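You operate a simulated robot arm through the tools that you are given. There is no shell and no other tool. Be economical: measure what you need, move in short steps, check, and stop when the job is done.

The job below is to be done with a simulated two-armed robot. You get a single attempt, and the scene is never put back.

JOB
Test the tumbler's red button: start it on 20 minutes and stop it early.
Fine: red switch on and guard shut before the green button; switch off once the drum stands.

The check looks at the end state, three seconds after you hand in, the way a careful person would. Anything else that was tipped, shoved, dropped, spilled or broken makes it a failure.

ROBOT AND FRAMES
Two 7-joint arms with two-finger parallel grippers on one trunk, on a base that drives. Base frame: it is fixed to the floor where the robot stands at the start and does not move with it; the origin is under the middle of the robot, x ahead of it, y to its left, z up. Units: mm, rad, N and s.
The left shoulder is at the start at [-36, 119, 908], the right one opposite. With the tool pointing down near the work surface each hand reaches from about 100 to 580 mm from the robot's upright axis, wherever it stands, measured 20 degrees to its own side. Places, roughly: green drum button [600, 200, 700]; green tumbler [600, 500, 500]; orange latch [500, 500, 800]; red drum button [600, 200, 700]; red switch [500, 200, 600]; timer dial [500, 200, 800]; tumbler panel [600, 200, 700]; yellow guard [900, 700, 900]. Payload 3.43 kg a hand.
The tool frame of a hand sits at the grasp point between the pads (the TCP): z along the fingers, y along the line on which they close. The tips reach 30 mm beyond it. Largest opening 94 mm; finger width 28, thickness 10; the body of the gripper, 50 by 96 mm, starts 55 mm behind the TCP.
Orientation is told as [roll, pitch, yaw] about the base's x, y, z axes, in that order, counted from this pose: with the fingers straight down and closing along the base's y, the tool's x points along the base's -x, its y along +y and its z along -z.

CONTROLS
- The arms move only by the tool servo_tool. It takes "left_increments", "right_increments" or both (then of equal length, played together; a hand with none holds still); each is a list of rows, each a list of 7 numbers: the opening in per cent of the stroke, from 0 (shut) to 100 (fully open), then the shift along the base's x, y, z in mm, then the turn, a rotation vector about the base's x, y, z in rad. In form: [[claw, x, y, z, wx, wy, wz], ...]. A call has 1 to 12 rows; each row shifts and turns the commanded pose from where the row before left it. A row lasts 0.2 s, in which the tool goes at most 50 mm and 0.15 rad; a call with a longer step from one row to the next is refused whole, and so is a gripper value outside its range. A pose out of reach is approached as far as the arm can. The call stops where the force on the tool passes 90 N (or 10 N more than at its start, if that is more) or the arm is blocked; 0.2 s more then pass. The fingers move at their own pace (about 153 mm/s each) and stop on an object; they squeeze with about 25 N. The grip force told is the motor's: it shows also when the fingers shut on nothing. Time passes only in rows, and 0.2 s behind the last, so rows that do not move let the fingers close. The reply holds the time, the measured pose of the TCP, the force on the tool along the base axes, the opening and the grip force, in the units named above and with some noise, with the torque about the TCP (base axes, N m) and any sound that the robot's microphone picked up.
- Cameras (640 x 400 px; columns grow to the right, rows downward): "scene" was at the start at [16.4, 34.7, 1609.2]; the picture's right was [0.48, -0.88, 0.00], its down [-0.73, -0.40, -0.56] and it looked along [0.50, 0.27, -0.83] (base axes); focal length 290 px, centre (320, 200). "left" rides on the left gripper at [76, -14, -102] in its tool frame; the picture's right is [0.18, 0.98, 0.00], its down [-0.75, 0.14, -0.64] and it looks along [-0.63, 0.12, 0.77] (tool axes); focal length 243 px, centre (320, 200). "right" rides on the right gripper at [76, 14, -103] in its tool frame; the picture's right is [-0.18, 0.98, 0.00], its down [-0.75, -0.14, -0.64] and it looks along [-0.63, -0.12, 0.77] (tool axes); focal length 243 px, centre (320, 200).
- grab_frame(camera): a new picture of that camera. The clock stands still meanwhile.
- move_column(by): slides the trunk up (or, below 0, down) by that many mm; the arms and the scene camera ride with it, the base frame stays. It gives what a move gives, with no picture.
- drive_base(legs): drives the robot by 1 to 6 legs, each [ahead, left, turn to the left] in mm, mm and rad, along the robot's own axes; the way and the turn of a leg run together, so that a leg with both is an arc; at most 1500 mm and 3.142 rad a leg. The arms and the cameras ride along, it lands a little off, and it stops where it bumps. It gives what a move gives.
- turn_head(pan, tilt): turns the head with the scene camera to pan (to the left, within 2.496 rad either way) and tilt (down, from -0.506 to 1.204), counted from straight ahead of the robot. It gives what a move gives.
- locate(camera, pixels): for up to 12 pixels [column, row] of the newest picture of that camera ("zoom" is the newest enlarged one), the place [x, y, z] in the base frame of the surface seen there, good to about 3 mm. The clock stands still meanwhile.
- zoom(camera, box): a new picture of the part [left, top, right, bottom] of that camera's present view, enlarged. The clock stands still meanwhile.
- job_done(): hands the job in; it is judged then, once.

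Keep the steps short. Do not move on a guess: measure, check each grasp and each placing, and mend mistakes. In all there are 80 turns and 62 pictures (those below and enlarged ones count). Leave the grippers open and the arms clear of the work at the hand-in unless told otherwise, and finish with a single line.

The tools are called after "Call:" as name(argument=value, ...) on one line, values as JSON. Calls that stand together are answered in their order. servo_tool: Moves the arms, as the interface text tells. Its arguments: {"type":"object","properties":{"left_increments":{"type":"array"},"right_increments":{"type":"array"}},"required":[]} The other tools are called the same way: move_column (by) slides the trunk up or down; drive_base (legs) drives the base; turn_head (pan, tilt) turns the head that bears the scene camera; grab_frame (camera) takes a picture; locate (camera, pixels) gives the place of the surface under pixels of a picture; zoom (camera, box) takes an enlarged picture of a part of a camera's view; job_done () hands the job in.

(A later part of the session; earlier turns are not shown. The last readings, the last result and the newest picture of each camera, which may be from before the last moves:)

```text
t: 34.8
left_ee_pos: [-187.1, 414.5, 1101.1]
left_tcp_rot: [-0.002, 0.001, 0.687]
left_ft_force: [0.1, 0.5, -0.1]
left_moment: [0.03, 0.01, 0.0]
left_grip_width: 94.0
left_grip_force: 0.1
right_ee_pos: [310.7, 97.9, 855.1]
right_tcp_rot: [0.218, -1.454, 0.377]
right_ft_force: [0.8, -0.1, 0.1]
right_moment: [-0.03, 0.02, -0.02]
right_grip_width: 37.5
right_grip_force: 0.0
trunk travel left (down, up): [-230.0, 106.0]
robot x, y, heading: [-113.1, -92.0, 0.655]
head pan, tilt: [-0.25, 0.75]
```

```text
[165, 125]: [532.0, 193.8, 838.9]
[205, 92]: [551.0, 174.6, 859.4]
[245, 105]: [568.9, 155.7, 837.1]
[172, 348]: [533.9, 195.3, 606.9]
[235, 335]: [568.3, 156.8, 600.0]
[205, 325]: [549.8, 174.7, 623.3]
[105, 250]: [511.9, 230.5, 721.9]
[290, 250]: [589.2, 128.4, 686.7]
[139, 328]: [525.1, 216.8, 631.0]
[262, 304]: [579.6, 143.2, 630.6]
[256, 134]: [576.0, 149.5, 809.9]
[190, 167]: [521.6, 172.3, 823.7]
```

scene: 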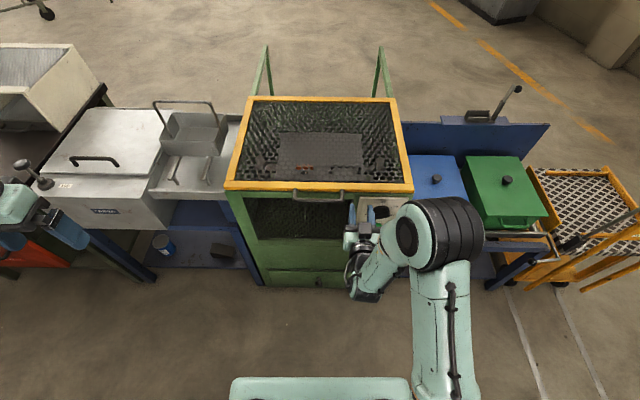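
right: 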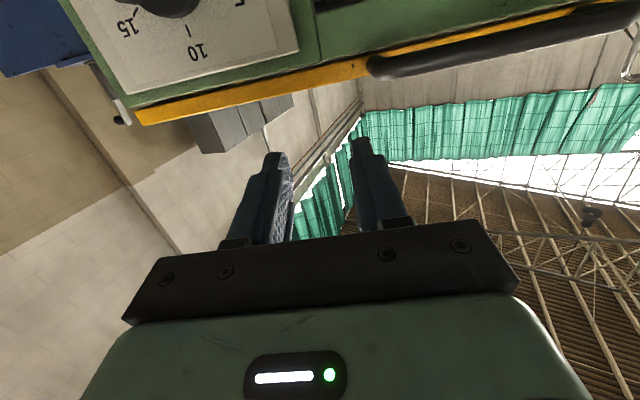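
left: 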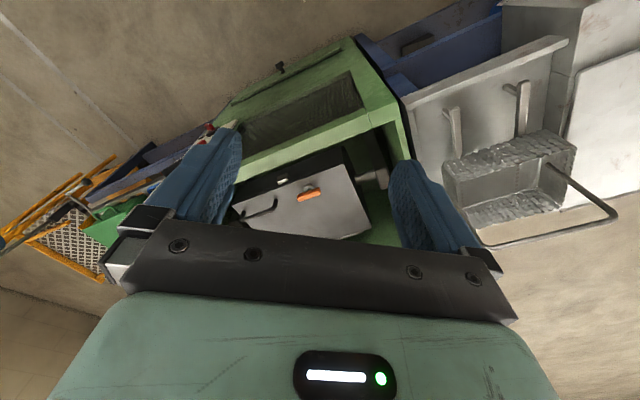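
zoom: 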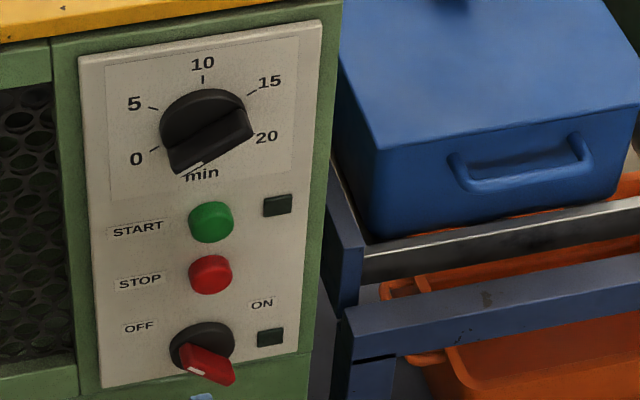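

Dial axis at panel point (554,177,831); 0 sits at −120° and 20 at +120° from the top, so it needs a 240° clockwise turn. The ridge stands about 27 mm proud. I'll level the hand on the dial axis about 100 mm short.

Call:
servo_tool(right_increments=[[60, 30, 0, 0, 0.049, -0.105, 0.059], [60, 40, 0, -8, 0, 0, 0], [60, 40, 1, -8, 0, 0, 0], [60, 31, 1, -8, 0, 0, 0], [60, 0, 0, 0, 0, 0, 0]])

```text
t: 36.0
left_ee_pos: [-187.0, 414.4, 1101.6]
left_tcp_rot: [0.001, -0.001, 0.686]
left_ft_force: [0.1, -0.4, -0.5]
left_moment: [-0.01, -0.02, 0.03]
left_grip_width: 94.1
left_grip_force: 0.2
right_ee_pos: [369.9, 191.6, 849.6]
right_tcp_rot: [-0.097, -1.569, 0.733]
right_ft_force: [1.0, -0.4, -0.1]
right_moment: [-0.01, -0.03, 0.01]
right_grip_width: 56.2
right_grip_force: 0.0
right hand out of reach, approached as far as the arm can: row 1, 2, 3, 4
trunk travel left (down, up): [-230.0, 106.0]
robot x, y, heading: [-110.7, -94.4, 0.655]
head pan, tilt: [-0.25, 0.75]
```

The wrist limits this roll (it drifted left). I'll roll the hand about the pointing axis (−1.1 rad) in free space to find a comfortable posture.

Call:
servo_tool(right_increments=[[60, 0, 0, 0, -0.111, -0.085, 0], [60, 0, 0, 0, -0.111, -0.085, 0], [60, 0, 0, 0, -0.111, -0.085, 0], [60, 0, 0, 0, -0.111, -0.085, 0], [60, 5, -10, 0, -0.111, -0.085, 0], [60, 10, -15, 0, -0.111, -0.085, 0], [60, 15, -18, -5, -0.111, -0.085, 0], [60, 15, -18, -5, -0.111, -0.085, 0]])

```text
t: 37.8
left_ee_pos: [-188.1, 414.2, 1102.6]
left_tcp_rot: [0.0, 0.0, 0.684]
left_ft_force: [0.6, 0.2, 0.4]
left_moment: [-0.03, -0.03, 0.0]
left_grip_width: 94.0
left_grip_force: 0.0
right_ee_pos: [415.5, 130.5, 840.4]
right_tcp_rot: [-1.568, -0.457, 2.225]
right_ft_force: [0.4, 0.3, 0.2]
right_moment: [0.01, -0.03, 0.01]
right_grip_width: 56.7
right_grip_force: 0.1
trunk travel left (down, up): [-230.0, 106.0]
robot x, y, heading: [-112.8, -90.4, 0.652]
head pan, tilt: [-0.25, 0.75]
```

Now reachable, pointing exactly at the panel with roll −64°. I'll roll on to −120° (perpendicular to the ridge) and move onto the dial axis.

Call:
servo_tool(right_increments=[[60, 5, -4, -1, -0.111, -0.085, 0], [60, 5, -4, -1, -0.111, -0.085, 0], [60, 5, -4, -1, -0.111, -0.085, 0], [60, 6, -5, -2, -0.111, -0.085, 0], [60, 6, -5, -2, -0.111, -0.085, 0], [60, 6, -5, -2, -0.111, -0.085, 0], [60, 5, -4, 0, -0.111, -0.085, 0]])

Call:
grab_frame(camera="right")

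```text
t: 39.4
left_ee_pos: [-187.8, 414.5, 1103.9]
left_tcp_rot: [0.0, 0.001, 0.686]
left_ft_force: [-0.3, -0.5, 0.8]
left_moment: [-0.04, 0.04, 0.01]
left_grip_width: 94.2
left_grip_force: 0.1
right_ee_pos: [453.0, 99.6, 831.5]
right_tcp_rot: [-1.567, 0.522, 2.223]
right_ft_force: [-0.2, -0.4, 0.3]
right_moment: [-0.01, -0.03, 0.03]
right_grip_width: 56.4
right_grip_force: 0.1
trunk travel left (down, up): [-230.0, 106.0]
robot x, y, heading: [-109.9, -89.7, 0.658]
head pan, tilt: [-0.25, 0.75]
```

```text
29 pictures are left
```

right: 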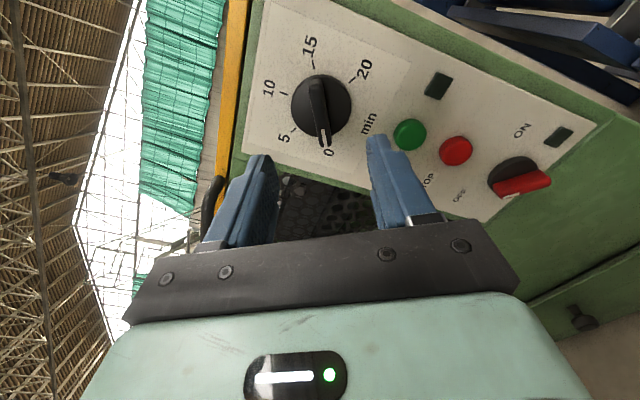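

The roll of −120° is reachable, and this view confirms the dial at 0 and the switch at OFF. I'll measure the dial disk and ridge depth for the grip.

Call:
zoom(camera="right", box=[260, 50, 400, 170])

Call:
locate(camera="right", pixels=[[318, 83], [324, 140], [320, 110], [340, 105], [302, 105], [345, 90], [300, 122], [330, 120]])

```text
3.33 times, centred on (330, 110) of right
```

zoom: 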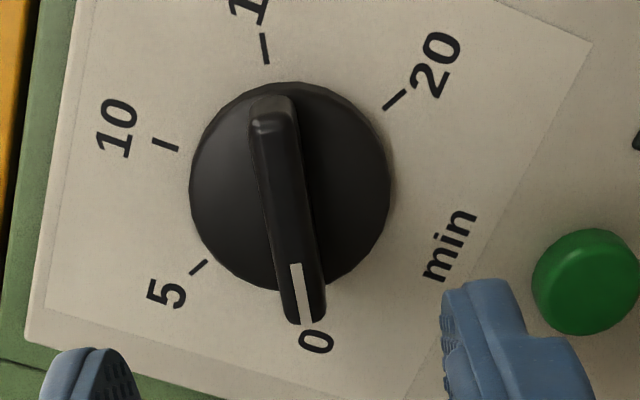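

```text
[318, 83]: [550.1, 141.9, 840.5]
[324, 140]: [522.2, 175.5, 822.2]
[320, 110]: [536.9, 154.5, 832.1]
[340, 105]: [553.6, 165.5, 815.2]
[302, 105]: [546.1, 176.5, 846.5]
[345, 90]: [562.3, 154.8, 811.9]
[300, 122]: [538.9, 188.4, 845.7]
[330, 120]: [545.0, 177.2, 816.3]
```

Disk face at n≈540 and ridge top at n≈521, so tips go to about n 536. I'll advance 86 mm along the axis and then close on the ridge.

Call:
servo_tool(right_increments=[[60, 17, 13, 0, 0, 0, 0], [60, 17, 13, 0, 0, 0, 0], [60, 17, 13, 0, 0, 0, 0], [60, 10, 8, 0, 0, 0, 0], [60, 7.2, 5.4, 0, 0, 0, 0], [60, 0, 0, 0, 0, 0, 0]])

Call:
grab_frame(camera="right")

```text
t: 40.8
left_ee_pos: [-187.2, 413.9, 1101.6]
left_tcp_rot: [0.0, 0.0, 0.687]
left_ft_force: [0.0, -0.5, 0.3]
left_moment: [0.0, 0.0, 0.01]
left_grip_width: 94.1
left_grip_force: 0.2
right_ee_pos: [521.9, 152.8, 831.6]
right_tcp_rot: [-1.568, 0.523, 2.222]
right_ft_force: [-0.1, -0.4, -0.2]
right_moment: [0.02, -0.01, -0.02]
right_grip_width: 56.5
right_grip_force: 0.1
trunk travel left (down, up): [-230.0, 106.0]
robot x, y, heading: [-114.4, -91.3, 0.656]
head pan, tilt: [-0.25, 0.75]
```

```text
27 pictures are left
```

right: 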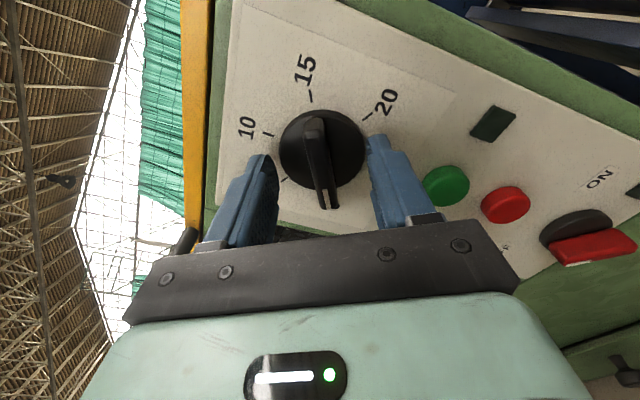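

The ridge is between the pads. Closing.

Call:
servo_tool(right_increments=[[30, 0, 0, 0, 0, 0, 0], [0, 0, 0, 0, 0, 0, 0], [0, 0, 0, 0, 0, 0, 0]])

```text
t: 41.6
left_ee_pos: [-186.4, 415.6, 1102.0]
left_tcp_rot: [0.001, 0.001, 0.686]
left_ft_force: [-0.2, 0.5, 0.1]
left_moment: [0.01, -0.01, -0.02]
left_grip_width: 93.8
left_grip_force: 0.2
right_ee_pos: [521.6, 152.4, 830.9]
right_tcp_rot: [-1.566, 0.525, 2.223]
right_ft_force: [0.5, 0.8, -2.9]
right_moment: [-0.15, 0.11, -0.47]
right_grip_width: 11.7
right_grip_force: 45.0
trunk travel left (down, up): [-230.0, 106.0]
robot x, y, heading: [-112.7, -89.1, 0.66]
head pan, tilt: [-0.25, 0.75]
```

Gripped (11.7 mm). I'll turn clockwise by 80° and check.

Call:
servo_tool(right_increments=[[0, 0, 0, 0, 0.0923, 0.0709, 0], [0, 0, 0, 0, 0.0923, 0.0709, 0], [0, 0, 0, 0, 0.0923, 0.0709, 0], [0, 0, 0, 0, 0.0923, 0.0709, 0], [0, 0, 0, 0, 0.0923, 0.0709, 0], [0, 0, 0, 0, 0.0923, 0.0709, 0], [0, 0, 0, 0, 0.0923, 0.0709, 0], [0, 0, 0, 0, 0.0923, 0.0709, 0], [0, 0, 0, 0, 0.0923, 0.0709, 0], [0, 0, 0, 0, 0.0923, 0.0709, 0], [0, 0, 0, 0, 0.0923, 0.0709, 0], [0, 0, 0, 0, 0.0923, 0.0709, 0]])

Call:
grab_frame(camera="right")

```text
t: 44.3
left_ee_pos: [-187.6, 414.0, 1102.3]
left_tcp_rot: [-0.001, -0.002, 0.679]
left_ft_force: [0.4, 0.6, -0.3]
left_moment: [-0.03, 0.01, -0.03]
left_grip_width: 94.2
left_grip_force: 0.1
right_ee_pos: [526.3, 157.1, 827.1]
right_tcp_rot: [-1.642, -0.87, 2.225]
right_ft_force: [-12.9, -24.5, 14.5]
right_moment: [0.34, -0.34, 1.12]
right_grip_width: 12.4
right_grip_force: 45.0
right hand out of reach, approached as far as the arm can: row 9, 10, 11, 12
trunk travel left (down, up): [-230.0, 106.0]
robot x, y, heading: [-114.0, -91.1, 0.649]
head pan, tilt: [-0.25, 0.75]
stopped in row 12 (right hand): the force on the tool passed its limit at 92 N (the readings are from after the stop); the commanded pose is now the measured one
```

```text
26 pictures are left
```

right: 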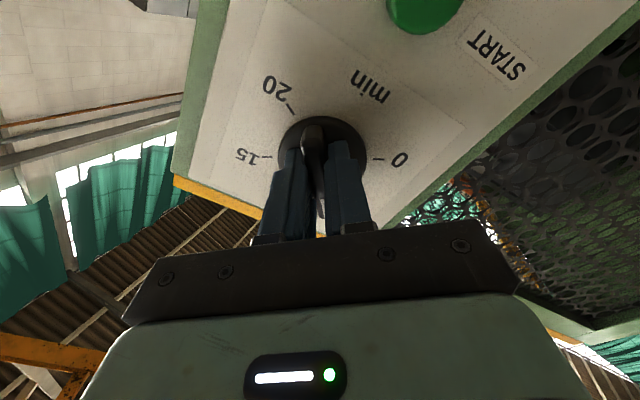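

The dial moved about 80° (now near 7 min), and the wrist limit is near. I'll open, back off 60 mm, then roll the hand back 180° to regrip.

Call:
servo_tool(right_increments=[[55, 0, 0, 0, 0, 0, 0], [55, 0, 0, 0, 0, 0, 0], [55, -20, -15, 2, 0, 0, 0], [55, -32, -25, 2, -0.111, -0.085, 0], [55, 0, 0, 0, -0.111, -0.085, 0], [55, 0, 0, 0, -0.111, -0.085, 0], [55, 0, 0, 0, -0.111, -0.085, 0], [55, 0, 0, 0, -0.111, -0.085, 0], [55, 0, 0, 0, -0.111, -0.085, 0], [55, 0, 0, 0, -0.111, -0.085, 0], [55, 0, 0, 0, -0.111, -0.085, 0], [55, 0, 0, 0, -0.111, -0.085, 0]])

Call:
servo_tool(right_increments=[[55, 0, 0, 0, -0.111, -0.085, 0], [55, 0, 0, 0, -0.111, -0.085, 0], [55, 0, 0, 0, -0.111, -0.085, 0], [55, 0, 0, 0, -0.111, -0.085, 0], [55, 0, 0, 0, -0.111, -0.085, 0], [55, 0, 0, 0, -0.111, -0.085, 0], [55, 0, 0, 0, -0.111, -0.085, 0], [55, 0, 0, 0, -0.111, -0.085, 0], [55, 0, 0, 0, -0.111, -0.085, 0], [55, 0, 0, 0, -0.111, -0.085, 0], [55, 0, 0, 0, -0.111, -0.085, 0]])

Call:
grab_frame(camera="right")

```text
t: 46.9
left_ee_pos: [-185.1, 413.9, 1102.5]
left_tcp_rot: [0.0, 0.002, 0.682]
left_ft_force: [0.4, 0.0, 0.5]
left_moment: [-0.02, 0.01, 0.02]
left_grip_width: 94.3
left_grip_force: 0.0
right_ee_pos: [474.6, 121.0, 827.4]
right_tcp_rot: [-1.628, 0.389, 2.226]
right_ft_force: [-0.5, 0.0, 0.3]
right_moment: [0.02, 0.02, 0.05]
right_grip_width: 52.0
right_grip_force: 0.1
trunk travel left (down, up): [-230.0, 106.0]
robot x, y, heading: [-114.0, -92.2, 0.653]
head pan, tilt: [-0.25, 0.75]
```

```text
t: 49.3
left_ee_pos: [-184.5, 413.7, 1101.0]
left_tcp_rot: [0.0, -0.001, 0.683]
left_ft_force: [-1.0, -1.1, 0.2]
left_moment: [0.02, -0.03, 0.04]
left_grip_width: 94.2
left_grip_force: 0.1
right_ee_pos: [475.0, 122.3, 827.2]
right_tcp_rot: [1.512, 1.214, -0.917]
right_ft_force: [-0.6, -0.8, -0.2]
right_moment: [-0.03, -0.01, -0.01]
right_grip_width: 51.5
right_grip_force: 0.1
trunk travel left (down, up): [-230.0, 106.0]
robot x, y, heading: [-112.9, -90.5, 0.651]
head pan, tilt: [-0.25, 0.75]
```

```text
25 pictures are left
```

right: 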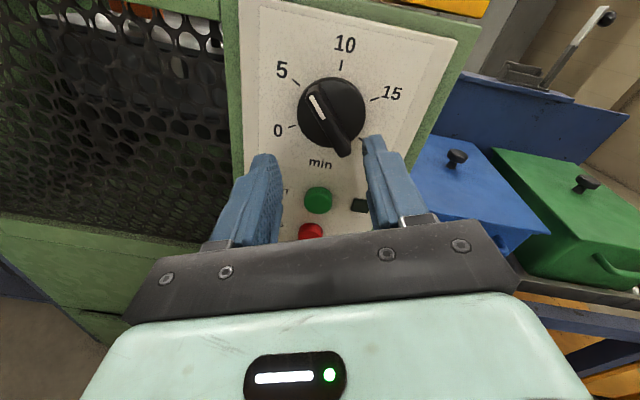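

Roll to −200° is reachable and the camera is upright. The pointer is at about −40° (between 5 and 10). I'll correct the aim slightly, roll to −220° to match the ridge and recentre.

Call:
servo_tool(right_increments=[[60, -0.7, -4, 2, -0.08, -0.085, -0.053], [60, 0, -3.7, 2, -0.09, -0.069, 0], [60, 0, 0, 0, -0.09, -0.069, 0], [60, 0, 0, 0, 0, 0, 0]])

Call:
zoom(camera="right", box=[220, 30, 440, 240])

```text
t: 50.3
left_ee_pos: [-185.2, 413.5, 1101.6]
left_tcp_rot: [-0.001, 0.0, 0.682]
left_ft_force: [-0.2, 0.4, 0.4]
left_moment: [0.01, -0.02, 0.0]
left_grip_width: 93.9
left_grip_force: 0.1
right_ee_pos: [473.7, 114.2, 831.2]
right_tcp_rot: [1.566, 0.874, -0.923]
right_ft_force: [-0.9, -0.3, 0.4]
right_moment: [-0.03, -0.02, 0.0]
right_grip_width: 56.4
right_grip_force: 0.1
trunk travel left (down, up): [-230.0, 106.0]
robot x, y, heading: [-111.9, -92.7, 0.653]
head pan, tilt: [-0.25, 0.75]
```

```text
1.90 times, centred on (330, 135) of right
```

zoom: 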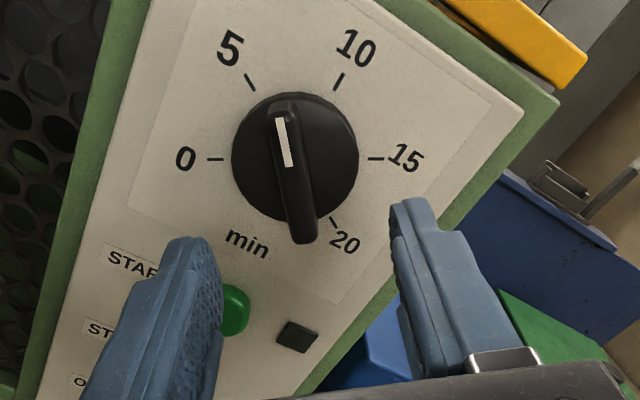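

Aligned. I'll advance 61 mm and grip.

Call:
servo_tool(right_increments=[[60, 16, 12.3, 0, 0, 0, 0], [60, 16, 12.3, 0, 0, 0, 0], [60, 10, 7.5, 0, 0, 0, 0], [60, 6.4, 5, 0, 0, 0, 0], [60, 0, 0, 0, 0, 0, 0], [0, 0, 0, 0, 0, 0, 0], [0, 0, 0, 0, 0, 0, 0], [0, 0, 0, 0, 0, 0, 0]])

```text
t: 52.1
left_ee_pos: [-185.8, 415.4, 1102.1]
left_tcp_rot: [0.0, 0.001, 0.682]
left_ft_force: [1.0, 0.2, -0.2]
left_moment: [0.0, 0.02, 0.01]
left_grip_width: 93.9
left_grip_force: 0.1
right_ee_pos: [520.7, 152.6, 829.3]
right_tcp_rot: [1.563, 0.876, -0.925]
right_ft_force: [-4.2, 2.4, -6.0]
right_moment: [0.44, -0.61, -0.21]
right_grip_width: 12.2
right_grip_force: 45.2
trunk travel left (down, up): [-230.0, 106.0]
robot x, y, heading: [-114.1, -93.4, 0.651]
head pan, tilt: [-0.25, 0.75]
```

Gripped (12.2 mm). Turning clockwise 96° first, then the rest.

Call:
servo_tool(right_increments=[[0, 0, 0, 0, 0.111, 0.0853, 0], [0, 0, 0, 0, 0.111, 0.0853, 0], [0, 0, 0, 0, 0.111, 0.0853, 0], [0, 0, 0, 0, 0.111, 0.0853, 0], [0, 0, 0, 0, 0.111, 0.0853, 0], [0, 0, 0, 0, 0.111, 0.0853, 0], [0, 0, 0, 0, 0.111, 0.0853, 0], [0, 0, 0, 0, 0.111, 0.0853, 0], [0, 0, 0, 0, 0.111, 0.0853, 0], [0, 0, 0, 0, 0.111, 0.0853, 0], [0, 0, 0, 0, 0.111, 0.0853, 0], [0, 0, 0, 0, 0.111, 0.0853, 0]])

Call:
grab_frame(camera="right")

```text
t: 54.7
left_ee_pos: [-185.3, 415.7, 1101.6]
left_tcp_rot: [-0.002, 0.001, 0.682]
left_ft_force: [-0.1, -1.2, -0.3]
left_moment: [0.01, -0.02, -0.03]
left_grip_width: 94.1
left_grip_force: 0.0
right_ee_pos: [521.3, 153.2, 831.3]
right_tcp_rot: [-1.563, 0.587, 2.235]
right_ft_force: [-19.5, 10.1, -11.7]
right_moment: [-0.33, 0.42, -0.63]
right_grip_width: 12.0
right_grip_force: 44.2
trunk travel left (down, up): [-230.0, 106.0]
robot x, y, heading: [-112.3, -93.5, 0.654]
head pan, tilt: [-0.25, 0.75]
```

```text
23 pictures are left
```

right: 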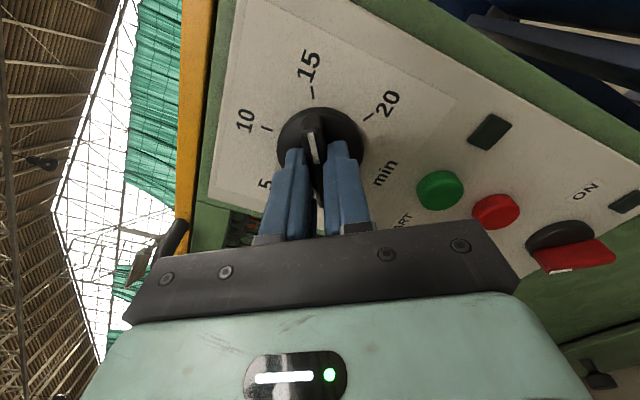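

Pointer near 15 now. Turning the remaining 64°.

Call:
servo_tool(right_increments=[[0, 0, 0, 0, 0.111, 0.0853, 0], [0, 0, 0, 0, 0.111, 0.0853, 0], [0, 0, 0, 0, 0.111, 0.0853, 0], [0, 0, 0, 0, 0.111, 0.0853, 0], [0, 0, 0, 0, 0.111, 0.0853, 0], [0, 0, 0, 0, 0.111, 0.0853, 0], [0, 0, 0, 0, 0.111, 0.0853, 0], [0, 0, 0, 0, 0.111, 0.0853, 0], [0, 0, 0, 0, 0, 0, 0]])

Call:
zoom(camera="right", box=[220, 30, 440, 240])

```text
t: 56.7
left_ee_pos: [-186.3, 415.3, 1101.1]
left_tcp_rot: [-0.002, -0.001, 0.682]
left_ft_force: [0.7, 0.2, 1.1]
left_moment: [-0.01, 0.0, -0.01]
left_grip_width: 94.0
left_grip_force: 0.0
right_ee_pos: [520.7, 153.6, 829.5]
right_tcp_rot: [-1.587, -0.53, 2.234]
right_ft_force: [-10.8, 6.7, 6.5]
right_moment: [-1.21, -0.22, 0.38]
right_grip_width: 11.8
right_grip_force: 45.3
right hand out of reach, approached as far as the arm can: row 8
trunk travel left (down, up): [-230.0, 106.0]
robot x, y, heading: [-116.4, -91.2, 0.656]
head pan, tilt: [-0.25, 0.75]
```

```text
1.90 times, centred on (330, 135) of right
```

zoom: 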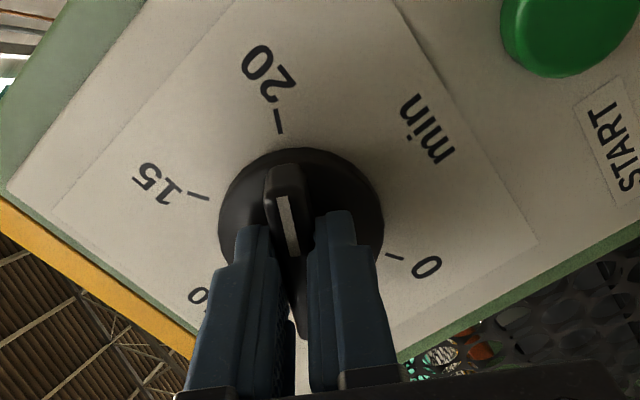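

The pointer lines up with the 20 tick. I'll open, back off 70 mm, and roll the hand back so its camera can check.

Call:
servo_tool(right_increments=[[55, 0, 0, 0, 0, 0, 0], [55, 0, 0, 0, 0, 0, 0], [55, -20, -15, 0, 0, 0, 0], [55, -20, -15, 0, 0, 0, 0], [55, -20, -15, 0, -0.111, -0.085, 0], [55, 0, 0, 0, -0.111, -0.085, 0], [55, 0, 0, 0, -0.111, -0.085, 0], [55, 0, 0, 0, -0.111, -0.085, 0], [55, 0, 0, 0, -0.111, -0.085, 0], [55, 0, 0, 0, -0.111, -0.085, 0], [55, 0, 0, 0, -0.111, -0.085, 0], [55, 0, 0, 0, -0.111, -0.085, 0]])

Call:
grab_frame(camera="right")

Call:
zoom(camera="right", box=[240, 30, 440, 160])

```text
t: 59.3
left_ee_pos: [-185.7, 414.4, 1102.0]
left_tcp_rot: [0.0, 0.0, 0.681]
left_ft_force: [-0.1, 0.4, 1.0]
left_moment: [-0.03, -0.02, 0.01]
left_grip_width: 94.0
left_grip_force: 0.1
right_ee_pos: [458.8, 112.0, 821.4]
right_tcp_rot: [-1.564, 0.588, 2.233]
right_ft_force: [-0.2, 0.1, 0.9]
right_moment: [-0.01, -0.01, 0.01]
right_grip_width: 51.4
right_grip_force: 0.0
right hand out of reach, approached as far as the arm can: row 3, 4
trunk travel left (down, up): [-230.0, 106.0]
robot x, y, heading: [-112.4, -90.6, 0.654]
head pan, tilt: [-0.25, 0.75]
```

```text
21 pictures are left
```

right: 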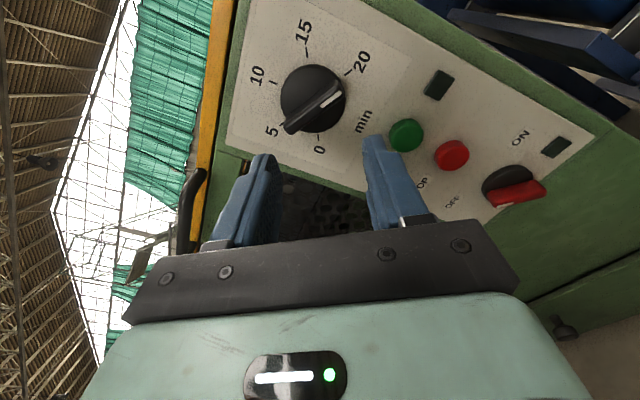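

```text
3.08 times, centred on (340, 95) of right
```

zoom: 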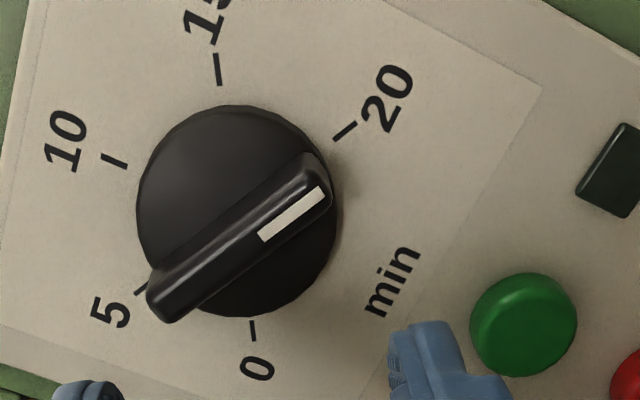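

The pointer is parallel with the 20 tick, so the dial is set. Next the red switch at z≈604: I'll lower the trunk 130 mm, then roll to −225° to match its ridge (pointing upper left) and centre in front of it.

Call:
move_column(by=-130)

Call:
servo_tool(right_increments=[[60, 0.8, 0, -7, -0.1168, -0.0897, 0], [60, 0.8, 0, -7, -0.1168, -0.0897, 0], [60, 0.8, 0, -7, -0.1168, -0.0897, 0], [60, 0.8, 0, -7, -0.1168, -0.0897, 0], [60, 0.8, 0, -7, -0.1168, -0.0897, 0], [60, 0.8, 0, -7, -0.1168, -0.0897, 0], [60, 0.8, 0, -7, -0.1168, -0.0897, 0], [60, 0.8, 0, -7, -0.1168, -0.0897, 0], [60, 0.8, 0, -7, -0.1168, -0.0897, 0], [60, 0.8, 0, -8, -0.1168, -0.0897, 0], [60, 0.8, 0, -8, -0.1168, -0.0897, 0], [60, 0.8, 0, -8, -0.1168, -0.0897, 0]])

Call:
grab_frame(camera="right")

```text
t: 60.8
left_ee_pos: [-185.3, 414.5, 973.2]
left_tcp_rot: [-0.001, 0.0, 0.682]
left_ft_force: [0.4, -0.6, -1.0]
left_moment: [0.0, -0.01, 0.0]
left_grip_width: 94.0
left_grip_force: 0.0
right_ee_pos: [459.3, 112.7, 692.4]
right_tcp_rot: [-1.565, 0.583, 2.232]
right_ft_force: [-0.2, 1.0, -0.4]
right_moment: [0.01, 0.02, 0.01]
right_grip_width: 51.6
right_grip_force: 0.0
trunk travel left (down, up): [-100.0, 236.0]
robot x, y, heading: [-113.2, -92.4, 0.655]
head pan, tilt: [-0.25, 0.75]
```

```text
t: 63.4
left_ee_pos: [-185.2, 414.2, 972.0]
left_tcp_rot: [0.0, -0.002, 0.683]
left_ft_force: [0.1, 0.5, 0.4]
left_moment: [0.01, -0.01, -0.02]
left_grip_width: 93.9
left_grip_force: 0.1
right_ee_pos: [469.4, 112.3, 605.4]
right_tcp_rot: [1.567, 0.784, -0.926]
right_ft_force: [-0.8, 0.2, -0.1]
right_moment: [0.0, 0.01, 0.01]
right_grip_width: 56.3
right_grip_force: 0.1
trunk travel left (down, up): [-100.0, 236.0]
robot x, y, heading: [-111.8, -93.1, 0.655]
head pan, tilt: [-0.25, 0.75]
```

```text
19 pictures are left
```

right: 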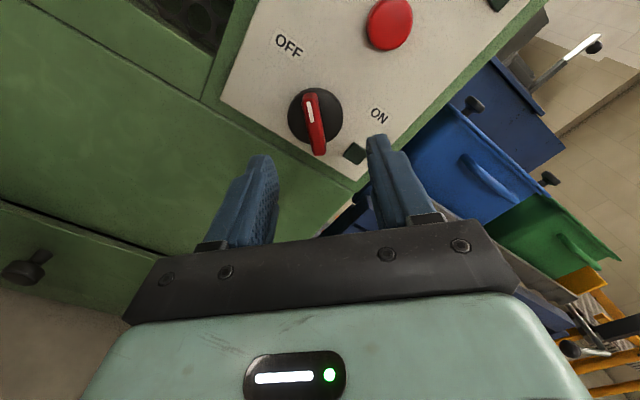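

The switch's white mark points to OFF, and the ridge is aligned with the hand. I'll measure its centre and depth.

Call:
locate(camera="right", pixels=[[309, 93], [321, 150], [314, 118], [299, 115], [334, 115], [296, 105], [332, 100], [330, 130], [390, 25]])

```text
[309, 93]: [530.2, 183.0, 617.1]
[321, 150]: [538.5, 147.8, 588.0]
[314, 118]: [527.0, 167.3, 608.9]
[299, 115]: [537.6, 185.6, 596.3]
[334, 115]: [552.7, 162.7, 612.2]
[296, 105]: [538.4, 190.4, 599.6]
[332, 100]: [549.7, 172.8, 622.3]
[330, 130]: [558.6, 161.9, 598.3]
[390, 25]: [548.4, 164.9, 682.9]
```

Disk at n≈540 and ridge top n≈519, centred at s≈195, z≈603. I'll advance 65 mm and grip.

Call:
servo_tool(right_increments=[[50, 16, 13, -2.4, 0, 0, 0], [50, 16, 12.8, 0, 0, 0, 0], [50, 12, 9.7, 0, 0, 0, 0], [50, 6.6, 5.3, 0, 0, 0, 0], [50, 0, 0, 0, 0, 0, 0], [0, 0, 0, 0, 0, 0, 0], [0, 0, 0, 0, 0, 0, 0], [0, 0, 0, 0, 0, 0, 0]])

```text
t: 65.2
left_ee_pos: [-184.9, 412.7, 972.3]
left_tcp_rot: [0.0, 0.0, 0.682]
left_ft_force: [-0.1, -0.3, 0.5]
left_moment: [0.01, 0.01, 0.0]
left_grip_width: 93.9
left_grip_force: 0.1
right_ee_pos: [519.0, 153.0, 600.4]
right_tcp_rot: [1.566, 0.789, -0.926]
right_ft_force: [-3.9, 4.4, -5.9]
right_moment: [0.27, -0.36, -0.38]
right_grip_width: 12.0
right_grip_force: 45.3
trunk travel left (down, up): [-100.0, 236.0]
robot x, y, heading: [-112.7, -95.6, 0.656]
head pan, tilt: [-0.25, 0.75]
```

Gripped (12 mm). Turning clockwise 90° to ON.

Call:
servo_tool(right_increments=[[0, 0, 0, 0, 0.1038, 0.0797, 0], [0, 0, 0, 0, 0.1038, 0.0797, 0], [0, 0, 0, 0, 0.1038, 0.0797, 0], [0, 0, 0, 0, 0.1038, 0.0797, 0], [0, 0, 0, 0, 0.1038, 0.0797, 0], [0, 0, 0, 0, 0.1038, 0.0797, 0], [0, 0, 0, 0, 0.1038, 0.0797, 0], [0, 0, 0, 0, 0.1038, 0.0797, 0], [0, 0, 0, 0, 0.1038, 0.0797, 0], [0, 0, 0, 0, 0.1038, 0.0797, 0], [0, 0, 0, 0, 0.1038, 0.0797, 0], [0, 0, 0, 0, 0.1038, 0.0797, 0]])

Call:
grab_frame(camera="right")

```text
t: 67.8
left_ee_pos: [-184.3, 414.6, 972.6]
left_tcp_rot: [0.001, 0.001, 0.682]
left_ft_force: [0.3, 0.4, -0.1]
left_moment: [-0.03, 0.02, 0.02]
left_grip_width: 93.9
left_grip_force: 0.0
right_ee_pos: [520.0, 152.0, 600.7]
right_tcp_rot: [-1.557, 0.779, 2.236]
right_ft_force: [-3.9, -2.6, -12.1]
right_moment: [-0.37, -0.09, -1.18]
right_grip_width: 11.6
right_grip_force: 44.7
trunk travel left (down, up): [-100.0, 236.0]
robot x, y, heading: [-110.7, -98.6, 0.653]
head pan, tilt: [-0.25, 0.75]
```

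```text
18 pictures are left
```

right: 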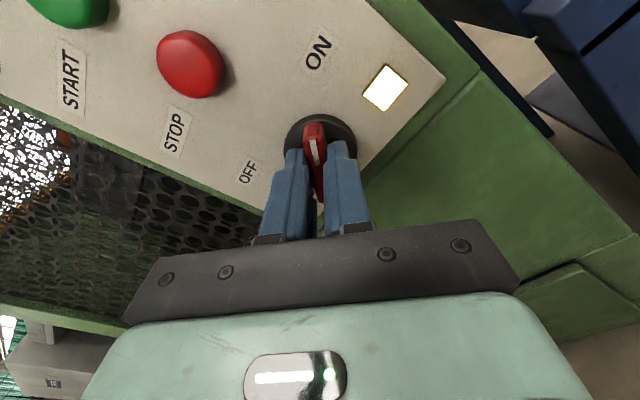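

The lamp beside ON is lit, so the switch is on. I'll open, back off, close the fingers and rise to the green button's height (z≈747).

Call:
servo_tool(right_increments=[[50, 0, 0, 0, 0, 0, 0], [50, 0, 0, 0, 0, 0, 0], [50, -15, -12, 0, 0, 0, 0], [50, -28, -22.2, 0, 0, 0, 0], [0, 0, 0, 36, 0, 0, 0], [0, 0, 0, 36, 0, 0, 0], [0, 0, 0, 36, 0, 0, 0], [0, 0, 0, 38, 0, 0, 0], [0, 0, 0, 0, 0, 0, 0]])

Call:
grab_frame(camera="right")

```text
t: 69.8
left_ee_pos: [-186.0, 414.2, 973.3]
left_tcp_rot: [0.0, 0.0, 0.684]
left_ft_force: [0.9, -0.9, 0.3]
left_moment: [0.0, -0.03, 0.02]
left_grip_width: 94.0
left_grip_force: 0.2
right_ee_pos: [479.0, 119.0, 720.6]
right_tcp_rot: [-1.564, 0.779, 2.233]
right_ft_force: [0.5, -0.1, -0.6]
right_moment: [0.03, -0.02, 0.0]
right_grip_width: 0.0
right_grip_force: 25.0
right hand out of reach, approached as far as the arm can: row 8
trunk travel left (down, up): [-100.0, 236.0]
robot x, y, heading: [-117.3, -90.3, 0.654]
head pan, tilt: [-0.25, 0.75]
```

```text
17 pictures are left
```

right: 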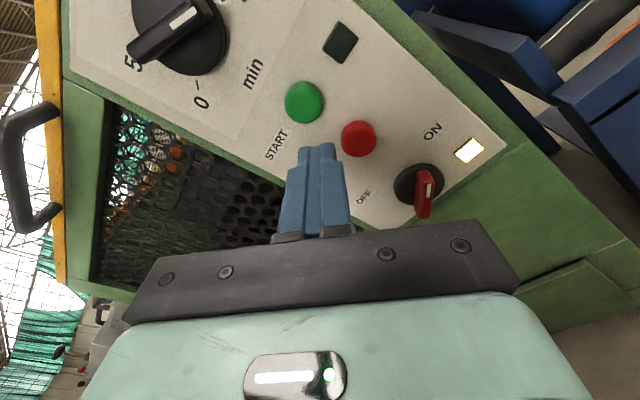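

The hand needs the trunk a bit higher. I'll measure the buttons precisely and raise the trunk 60 mm.

Call:
locate(camera="right", pixels=[[305, 102], [290, 100], [320, 103], [305, 88], [358, 138], [345, 138], [371, 138], [358, 126]])

Call:
move_column(by=60)

```text
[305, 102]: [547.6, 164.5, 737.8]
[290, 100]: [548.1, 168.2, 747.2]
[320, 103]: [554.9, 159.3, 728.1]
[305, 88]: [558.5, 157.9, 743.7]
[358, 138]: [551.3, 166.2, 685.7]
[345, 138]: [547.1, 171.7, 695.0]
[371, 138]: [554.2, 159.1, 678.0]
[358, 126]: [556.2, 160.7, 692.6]
```

```text
t: 70.8
left_ee_pos: [-185.3, 413.3, 1032.0]
left_tcp_rot: [-0.001, 0.0, 0.68]
left_ft_force: [0.0, 0.4, 0.5]
left_moment: [0.04, 0.0, 0.01]
left_grip_width: 93.9
left_grip_force: 0.1
right_ee_pos: [475.0, 117.9, 778.6]
right_tcp_rot: [-1.561, 0.78, 2.233]
right_ft_force: [0.6, 0.1, -0.3]
right_moment: [0.01, -0.01, 0.0]
right_grip_width: 0.0
right_grip_force: 25.0
trunk travel left (down, up): [-160.0, 176.0]
robot x, y, heading: [-109.7, -89.3, 0.651]
head pan, tilt: [-0.25, 0.75]
```

Green button centre is about s 200, z 740, cap face n≈534. I'll line up about 35 mm in front of it, then check.

Call:
servo_tool(right_increments=[[0, 10, 5, -19, 0, 0, 0], [0, 9.5, 4.7, -19.6, -0.01, -0.005, -0.01], [0, 0, 0, 0, 0, 0, 0]])

Call:
zoom(camera="right", box=[220, 50, 440, 240])

```text
t: 71.6
left_ee_pos: [-185.2, 414.1, 1032.0]
left_tcp_rot: [0.0, 0.001, 0.683]
left_ft_force: [-0.1, -0.6, 0.8]
left_moment: [-0.04, 0.01, 0.04]
left_grip_width: 93.9
left_grip_force: 0.1
right_ee_pos: [498.2, 127.8, 738.7]
right_tcp_rot: [-1.559, 0.792, 2.224]
right_ft_force: [-0.6, 0.5, -0.2]
right_moment: [-0.01, 0.0, -0.01]
right_grip_width: 0.0
right_grip_force: 25.2
trunk travel left (down, up): [-160.0, 176.0]
robot x, y, heading: [-113.7, -93.0, 0.652]
head pan, tilt: [-0.25, 0.75]
```

```text
2.11 times, centred on (330, 145) of right
```

zoom: 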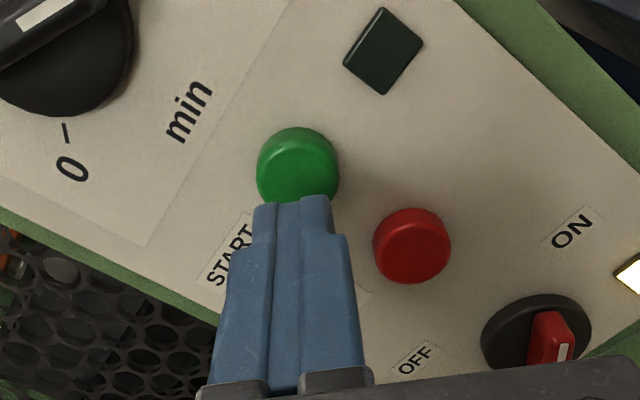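

Fingertips are lined up with the green button. Guard shut, switch on, dial 20. Pressing: advance to the cap, then 9 mm in small steps.

Call:
servo_tool(right_increments=[[0, 12, 9.1, 0, 0, 0, 0], [0, 11, 8.4, 0, 0, 0, 0], [0, 2.4, 1.8, 0, 0, 0, 0], [0, 2.4, 1.8, 0, 0, 0, 0], [0, 2.4, 1.8, 0, 0, 0, 0]])

```text
t: 72.8
left_ee_pos: [-184.9, 414.6, 1032.3]
left_tcp_rot: [0.0, 0.001, 0.681]
left_ft_force: [-0.2, -0.1, -0.5]
left_moment: [-0.02, 0.02, -0.02]
left_grip_width: 93.9
left_grip_force: 0.1
right_ee_pos: [527.2, 149.9, 741.1]
right_tcp_rot: [-1.559, 0.792, 2.227]
right_ft_force: [-1.6, -2.3, -1.3]
right_moment: [-0.06, 0.0, -0.01]
right_grip_width: 0.0
right_grip_force: 24.5
trunk travel left (down, up): [-160.0, 176.0]
robot x, y, heading: [-113.2, -95.2, 0.658]
head pan, tilt: [-0.25, 0.75]
```

Light contact (about 3 N). Pressing a little further.

Call:
servo_tool(right_increments=[[0, 1.6, 1.2, 0, 0, 0, 0], [0, 1.6, 1.2, 0, 0, 0, 0], [0, 1.6, 1.2, 0, 0, 0, 0]])

```text
t: 73.6
left_ee_pos: [-185.9, 413.4, 1032.2]
left_tcp_rot: [-0.001, 0.0, 0.681]
left_ft_force: [-1.0, 0.1, 0.3]
left_moment: [-0.03, -0.03, -0.03]
left_grip_width: 94.0
left_grip_force: 0.0
right_ee_pos: [530.1, 152.7, 741.9]
right_tcp_rot: [-1.563, 0.793, 2.223]
right_ft_force: [-15.2, -11.6, 2.4]
right_moment: [-0.06, -0.01, 0.04]
right_grip_width: 0.0
right_grip_force: 25.1
trunk travel left (down, up): [-160.0, 176.0]
robot x, y, heading: [-115.1, -96.2, 0.653]
head pan, tilt: [-0.25, 0.75]
heard: click
```

A click with 19 N, so the green button went in. I'll retract 40 mm and look and listen.

Call:
servo_tool(right_increments=[[0, -16, -12, 0, 0, 0, 0], [0, -16, -12, 0, 0, 0, 0], [0, 0, 0, 0, 0, 0, 0], [0, 0, 0, 0, 0, 0, 0]])

Call:
grab_frame(camera="right")

Call:
grab_frame(camera="scene")

```text
t: 74.6
left_ee_pos: [-185.7, 413.1, 1032.3]
left_tcp_rot: [-0.001, 0.001, 0.683]
left_ft_force: [-0.1, 0.3, -0.4]
left_moment: [-0.01, -0.01, -0.02]
left_grip_width: 94.1
left_grip_force: 0.1
right_ee_pos: [499.0, 130.6, 741.6]
right_tcp_rot: [-1.562, 0.793, 2.226]
right_ft_force: [0.2, 0.4, 0.0]
right_moment: [0.02, 0.03, -0.01]
right_grip_width: 0.0
right_grip_force: 24.8
trunk travel left (down, up): [-160.0, 176.0]
robot x, y, heading: [-106.5, -91.3, 0.648]
head pan, tilt: [-0.25, 0.75]
```

```text
15 pictures are left
```

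right: 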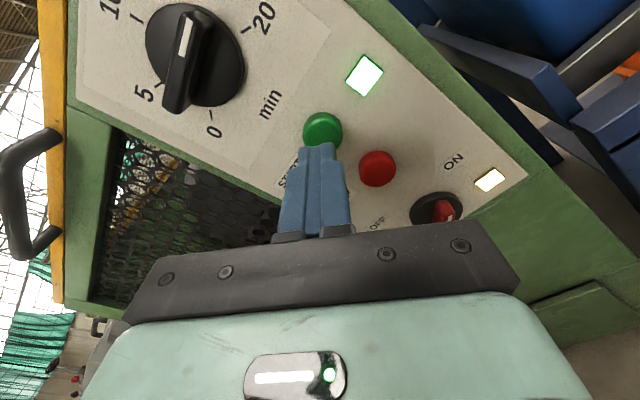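

```text
14 pictures are left
```

scene: 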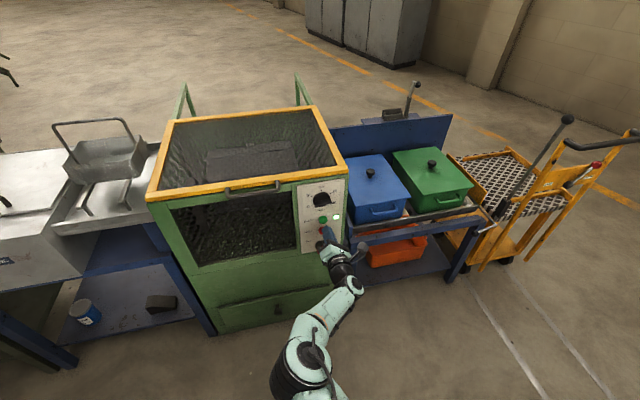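

The green lamp is on and the drum runs; the dial is already winding down, so I'll stop it now: down 51 mm to the red button and press in one go.

Call:
servo_tool(right_increments=[[0, 0, 0, -48, 0, 0, 0], [0, 17.4, 13.4, -4, 0, 0, 0], [0, 7, 5.4, 0, 0, 0, 0], [0, 3.2, 2.4, 0, 0, 0, 0], [0, 2.4, 1.8, 0, 0, 0, 0], [0, 2, 1.5, 0, 0, 0, 0]])

```text
t: 76.0
left_ee_pos: [-187.0, 413.7, 1033.0]
left_tcp_rot: [0.001, -0.002, 0.683]
left_ft_force: [-0.5, -0.1, 0.5]
left_moment: [0.01, -0.02, -0.01]
left_grip_width: 94.1
left_grip_force: 0.0
right_ee_pos: [529.9, 153.9, 689.8]
right_tcp_rot: [-1.566, 0.791, 2.221]
right_ft_force: [-15.8, -11.8, 5.3]
right_moment: [0.03, -0.09, 0.03]
right_grip_width: 0.0
right_grip_force: 25.3
trunk travel left (down, up): [-160.0, 176.0]
robot x, y, heading: [-111.1, -89.2, 0.652]
head pan, tilt: [-0.25, 0.75]
heard: click
```

A click on the red button. I'll retract and check lamp, dial and drum.

Call:
servo_tool(right_increments=[[0, -20, -15, 0, 0, 0, 0], [0, -20, -15, 0, 0, 0, 0], [0, 0, 0, 0, 0, 0, 0]])

Call:
grab_frame(camera="right")

Call:
zoom(camera="scene", box=[140, 90, 360, 270])

```text
t: 76.8
left_ee_pos: [-186.2, 413.3, 1032.6]
left_tcp_rot: [0.0, 0.001, 0.683]
left_ft_force: [-0.5, -0.4, -0.1]
left_moment: [0.0, -0.01, -0.01]
left_grip_width: 94.1
left_grip_force: 0.0
right_ee_pos: [491.3, 123.8, 689.2]
right_tcp_rot: [-1.559, 0.793, 2.226]
right_ft_force: [0.0, -0.8, 0.3]
right_moment: [-0.01, -0.04, 0.01]
right_grip_width: 0.1
right_grip_force: 25.1
trunk travel left (down, up): [-160.0, 176.0]
robot x, y, heading: [-111.0, -88.2, 0.652]
head pan, tilt: [-0.25, 0.75]
```

```text
13 pictures are left
```

right: 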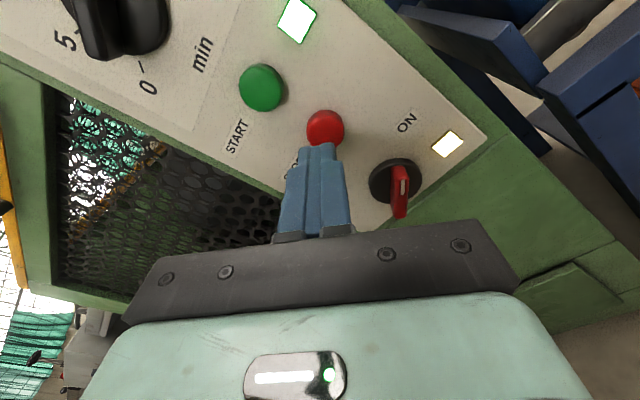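

```text
2.22 times, centred on (250, 180) of scene
```

zoom: 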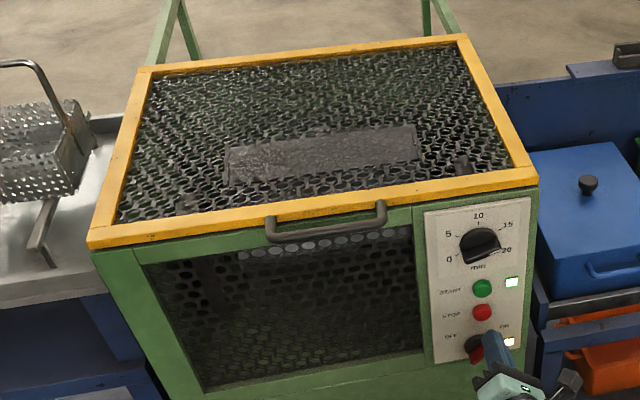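

The green lamp is still lit; the drum may be coasting. I'll wait a second and look again.

Call:
servo_tool(right_increments=[[0, 0, 0, 0, 0, 0, 0], [0, 0, 0, 0, 0, 0, 0], [0, 0, 0, 0, 0, 0, 0], [0, 0, 0, 0, 0, 0, 0], [0, 0, 0, 0, 0, 0, 0]])

Call:
zoom(camera="scene", box=[150, 110, 350, 270])

Call:
zoom(camera="scene", box=[280, 180, 350, 250])

```text
t: 78.0
left_ee_pos: [-185.9, 413.6, 1031.1]
left_tcp_rot: [-0.002, 0.001, 0.683]
left_ft_force: [-0.3, 0.1, 0.0]
left_moment: [-0.01, 0.0, 0.01]
left_grip_width: 93.9
left_grip_force: 0.0
right_ee_pos: [490.3, 123.7, 689.6]
right_tcp_rot: [-1.559, 0.791, 2.226]
right_ft_force: [0.0, 0.3, -0.1]
right_moment: [0.02, -0.04, 0.03]
right_grip_width: 0.0
right_grip_force: 24.8
trunk travel left (down, up): [-160.0, 176.0]
robot x, y, heading: [-110.4, -89.8, 0.651]
head pan, tilt: [-0.25, 0.75]
```

```text
2.50 times, centred on (250, 190) of scene
```

zoom: 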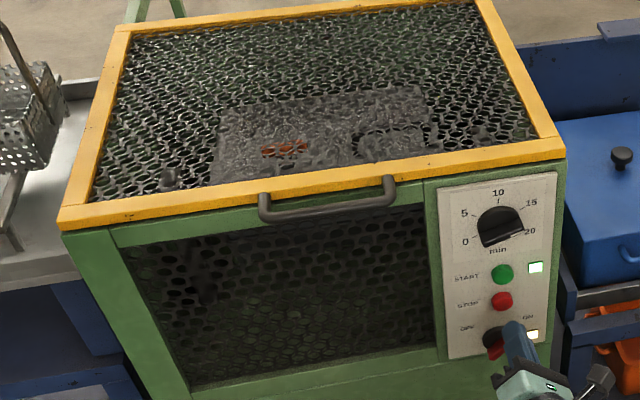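

```text
5.71 times, centred on (315, 215) of scene
```

zoom: 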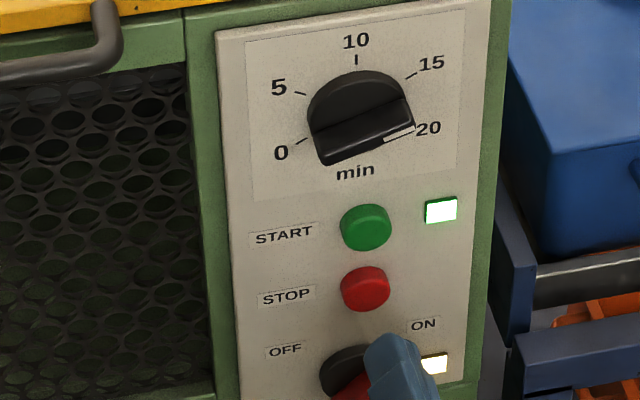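

The dial reads about 17 with the lamp still on. I need to know if it's coasting or still driven, so I'll wait another 1.6 s and compare.

Call:
servo_tool(right_increments=[[0, 0, 0, 0, 0, 0, 0], [0, 0, 0, 0, 0, 0, 0], [0, 0, 0, 0, 0, 0, 0], [0, 0, 0, 0, 0, 0, 0], [0, 0, 0, 0, 0, 0, 0], [0, 0, 0, 0, 0, 0, 0], [0, 0, 0, 0, 0, 0, 0]])

Call:
zoom(camera="scene", box=[190, 110, 350, 250])

```text
t: 79.6
left_ee_pos: [-184.8, 413.6, 1031.6]
left_tcp_rot: [-0.001, 0.0, 0.681]
left_ft_force: [-0.6, 0.0, 0.4]
left_moment: [0.0, 0.02, -0.03]
left_grip_width: 94.0
left_grip_force: 0.1
right_ee_pos: [489.7, 123.3, 688.9]
right_tcp_rot: [-1.561, 0.791, 2.225]
right_ft_force: [0.3, 0.7, 0.0]
right_moment: [0.01, -0.01, 0.01]
right_grip_width: 0.0
right_grip_force: 24.9
trunk travel left (down, up): [-160.0, 176.0]
robot x, y, heading: [-114.2, -92.0, 0.653]
head pan, tilt: [-0.25, 0.75]
```

```text
2.86 times, centred on (270, 180) of scene
```

zoom: 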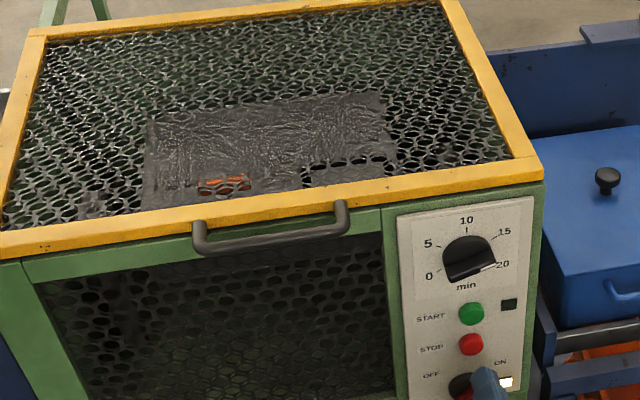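

The green lamp went out and the drum stands with its lid on top. I'll move to the switch with the fingers open and aligned with its ridge (roll −135°), and verify from the hand camera.

Call:
servo_tool(right_increments=[[20, -2.7, 5.1, -22, 0, 0, 0], [50, 0, 0, -22, 0, 0, 0], [50, 0, 0, -22, 0, 0, 0], [50, 0, 0, -22, 0, 0, 0], [50, 0, 0, 0, 0, 0, 0]])

Call:
grab_frame(camera="right")

Call:
zoom(camera="scene", box=[190, 110, 350, 250])

```text
t: 80.8
left_ee_pos: [-185.6, 414.0, 1032.0]
left_tcp_rot: [0.0, 0.001, 0.683]
left_ft_force: [-0.1, 0.4, 0.3]
left_moment: [0.01, 0.01, -0.01]
left_grip_width: 94.1
left_grip_force: 0.1
right_ee_pos: [487.3, 127.6, 599.5]
right_tcp_rot: [-1.562, 0.792, 2.227]
right_ft_force: [0.1, -0.4, 0.0]
right_moment: [-0.01, 0.01, 0.0]
right_grip_width: 47.2
right_grip_force: 0.1
trunk travel left (down, up): [-160.0, 176.0]
robot x, y, heading: [-113.0, -92.8, 0.65]
head pan, tilt: [-0.25, 0.75]
```

```text
8 pictures are left
```

right: 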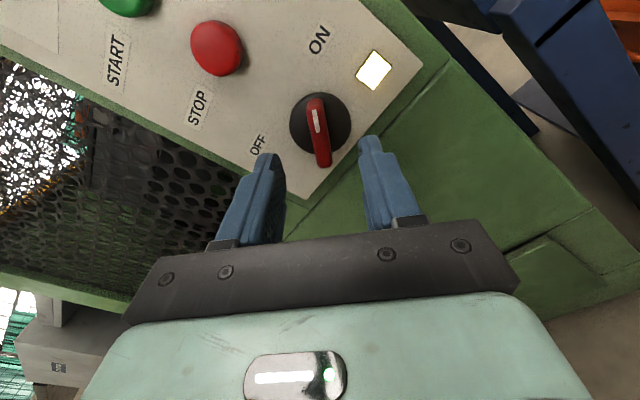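

```text
2.86 times, centred on (270, 180) of scene
```

zoom: 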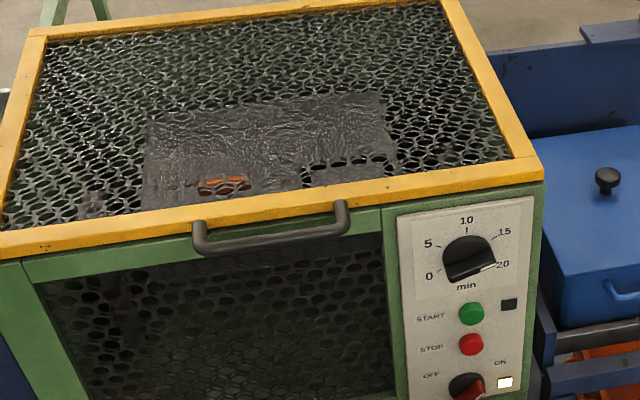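

The two pictures match: the drum stands still and the lamp is off. I'll advance 40 mm and grip the switch.

Call:
servo_tool(right_increments=[[50, 12, 9.5, 0.5, 0, 0, 0], [50, 12, 9.2, 0.5, 0, 0, 0], [50, 7.7, 6, 0, 0, 0, 0], [50, 0, 0, 0, 0, 0, 0], [0, 0, 0, 0, 0, 0, 0], [0, 0, 0, 0, 0, 0, 0], [0, 0, 0, 0, 0, 0, 0]])

```text
t: 82.4
left_ee_pos: [-184.6, 413.8, 1032.5]
left_tcp_rot: [0.002, -0.003, 0.683]
left_ft_force: [0.8, 0.0, 0.0]
left_moment: [-0.03, -0.02, -0.02]
left_grip_width: 94.0
left_grip_force: 0.1
right_ee_pos: [518.9, 152.7, 600.8]
right_tcp_rot: [-1.557, 0.793, 2.227]
right_ft_force: [1.0, -1.8, -2.5]
right_moment: [-0.11, 0.14, -0.15]
right_grip_width: 12.0
right_grip_force: 44.8
trunk travel left (down, up): [-160.0, 176.0]
robot x, y, heading: [-117.4, -88.9, 0.655]
head pan, tilt: [-0.25, 0.75]
```

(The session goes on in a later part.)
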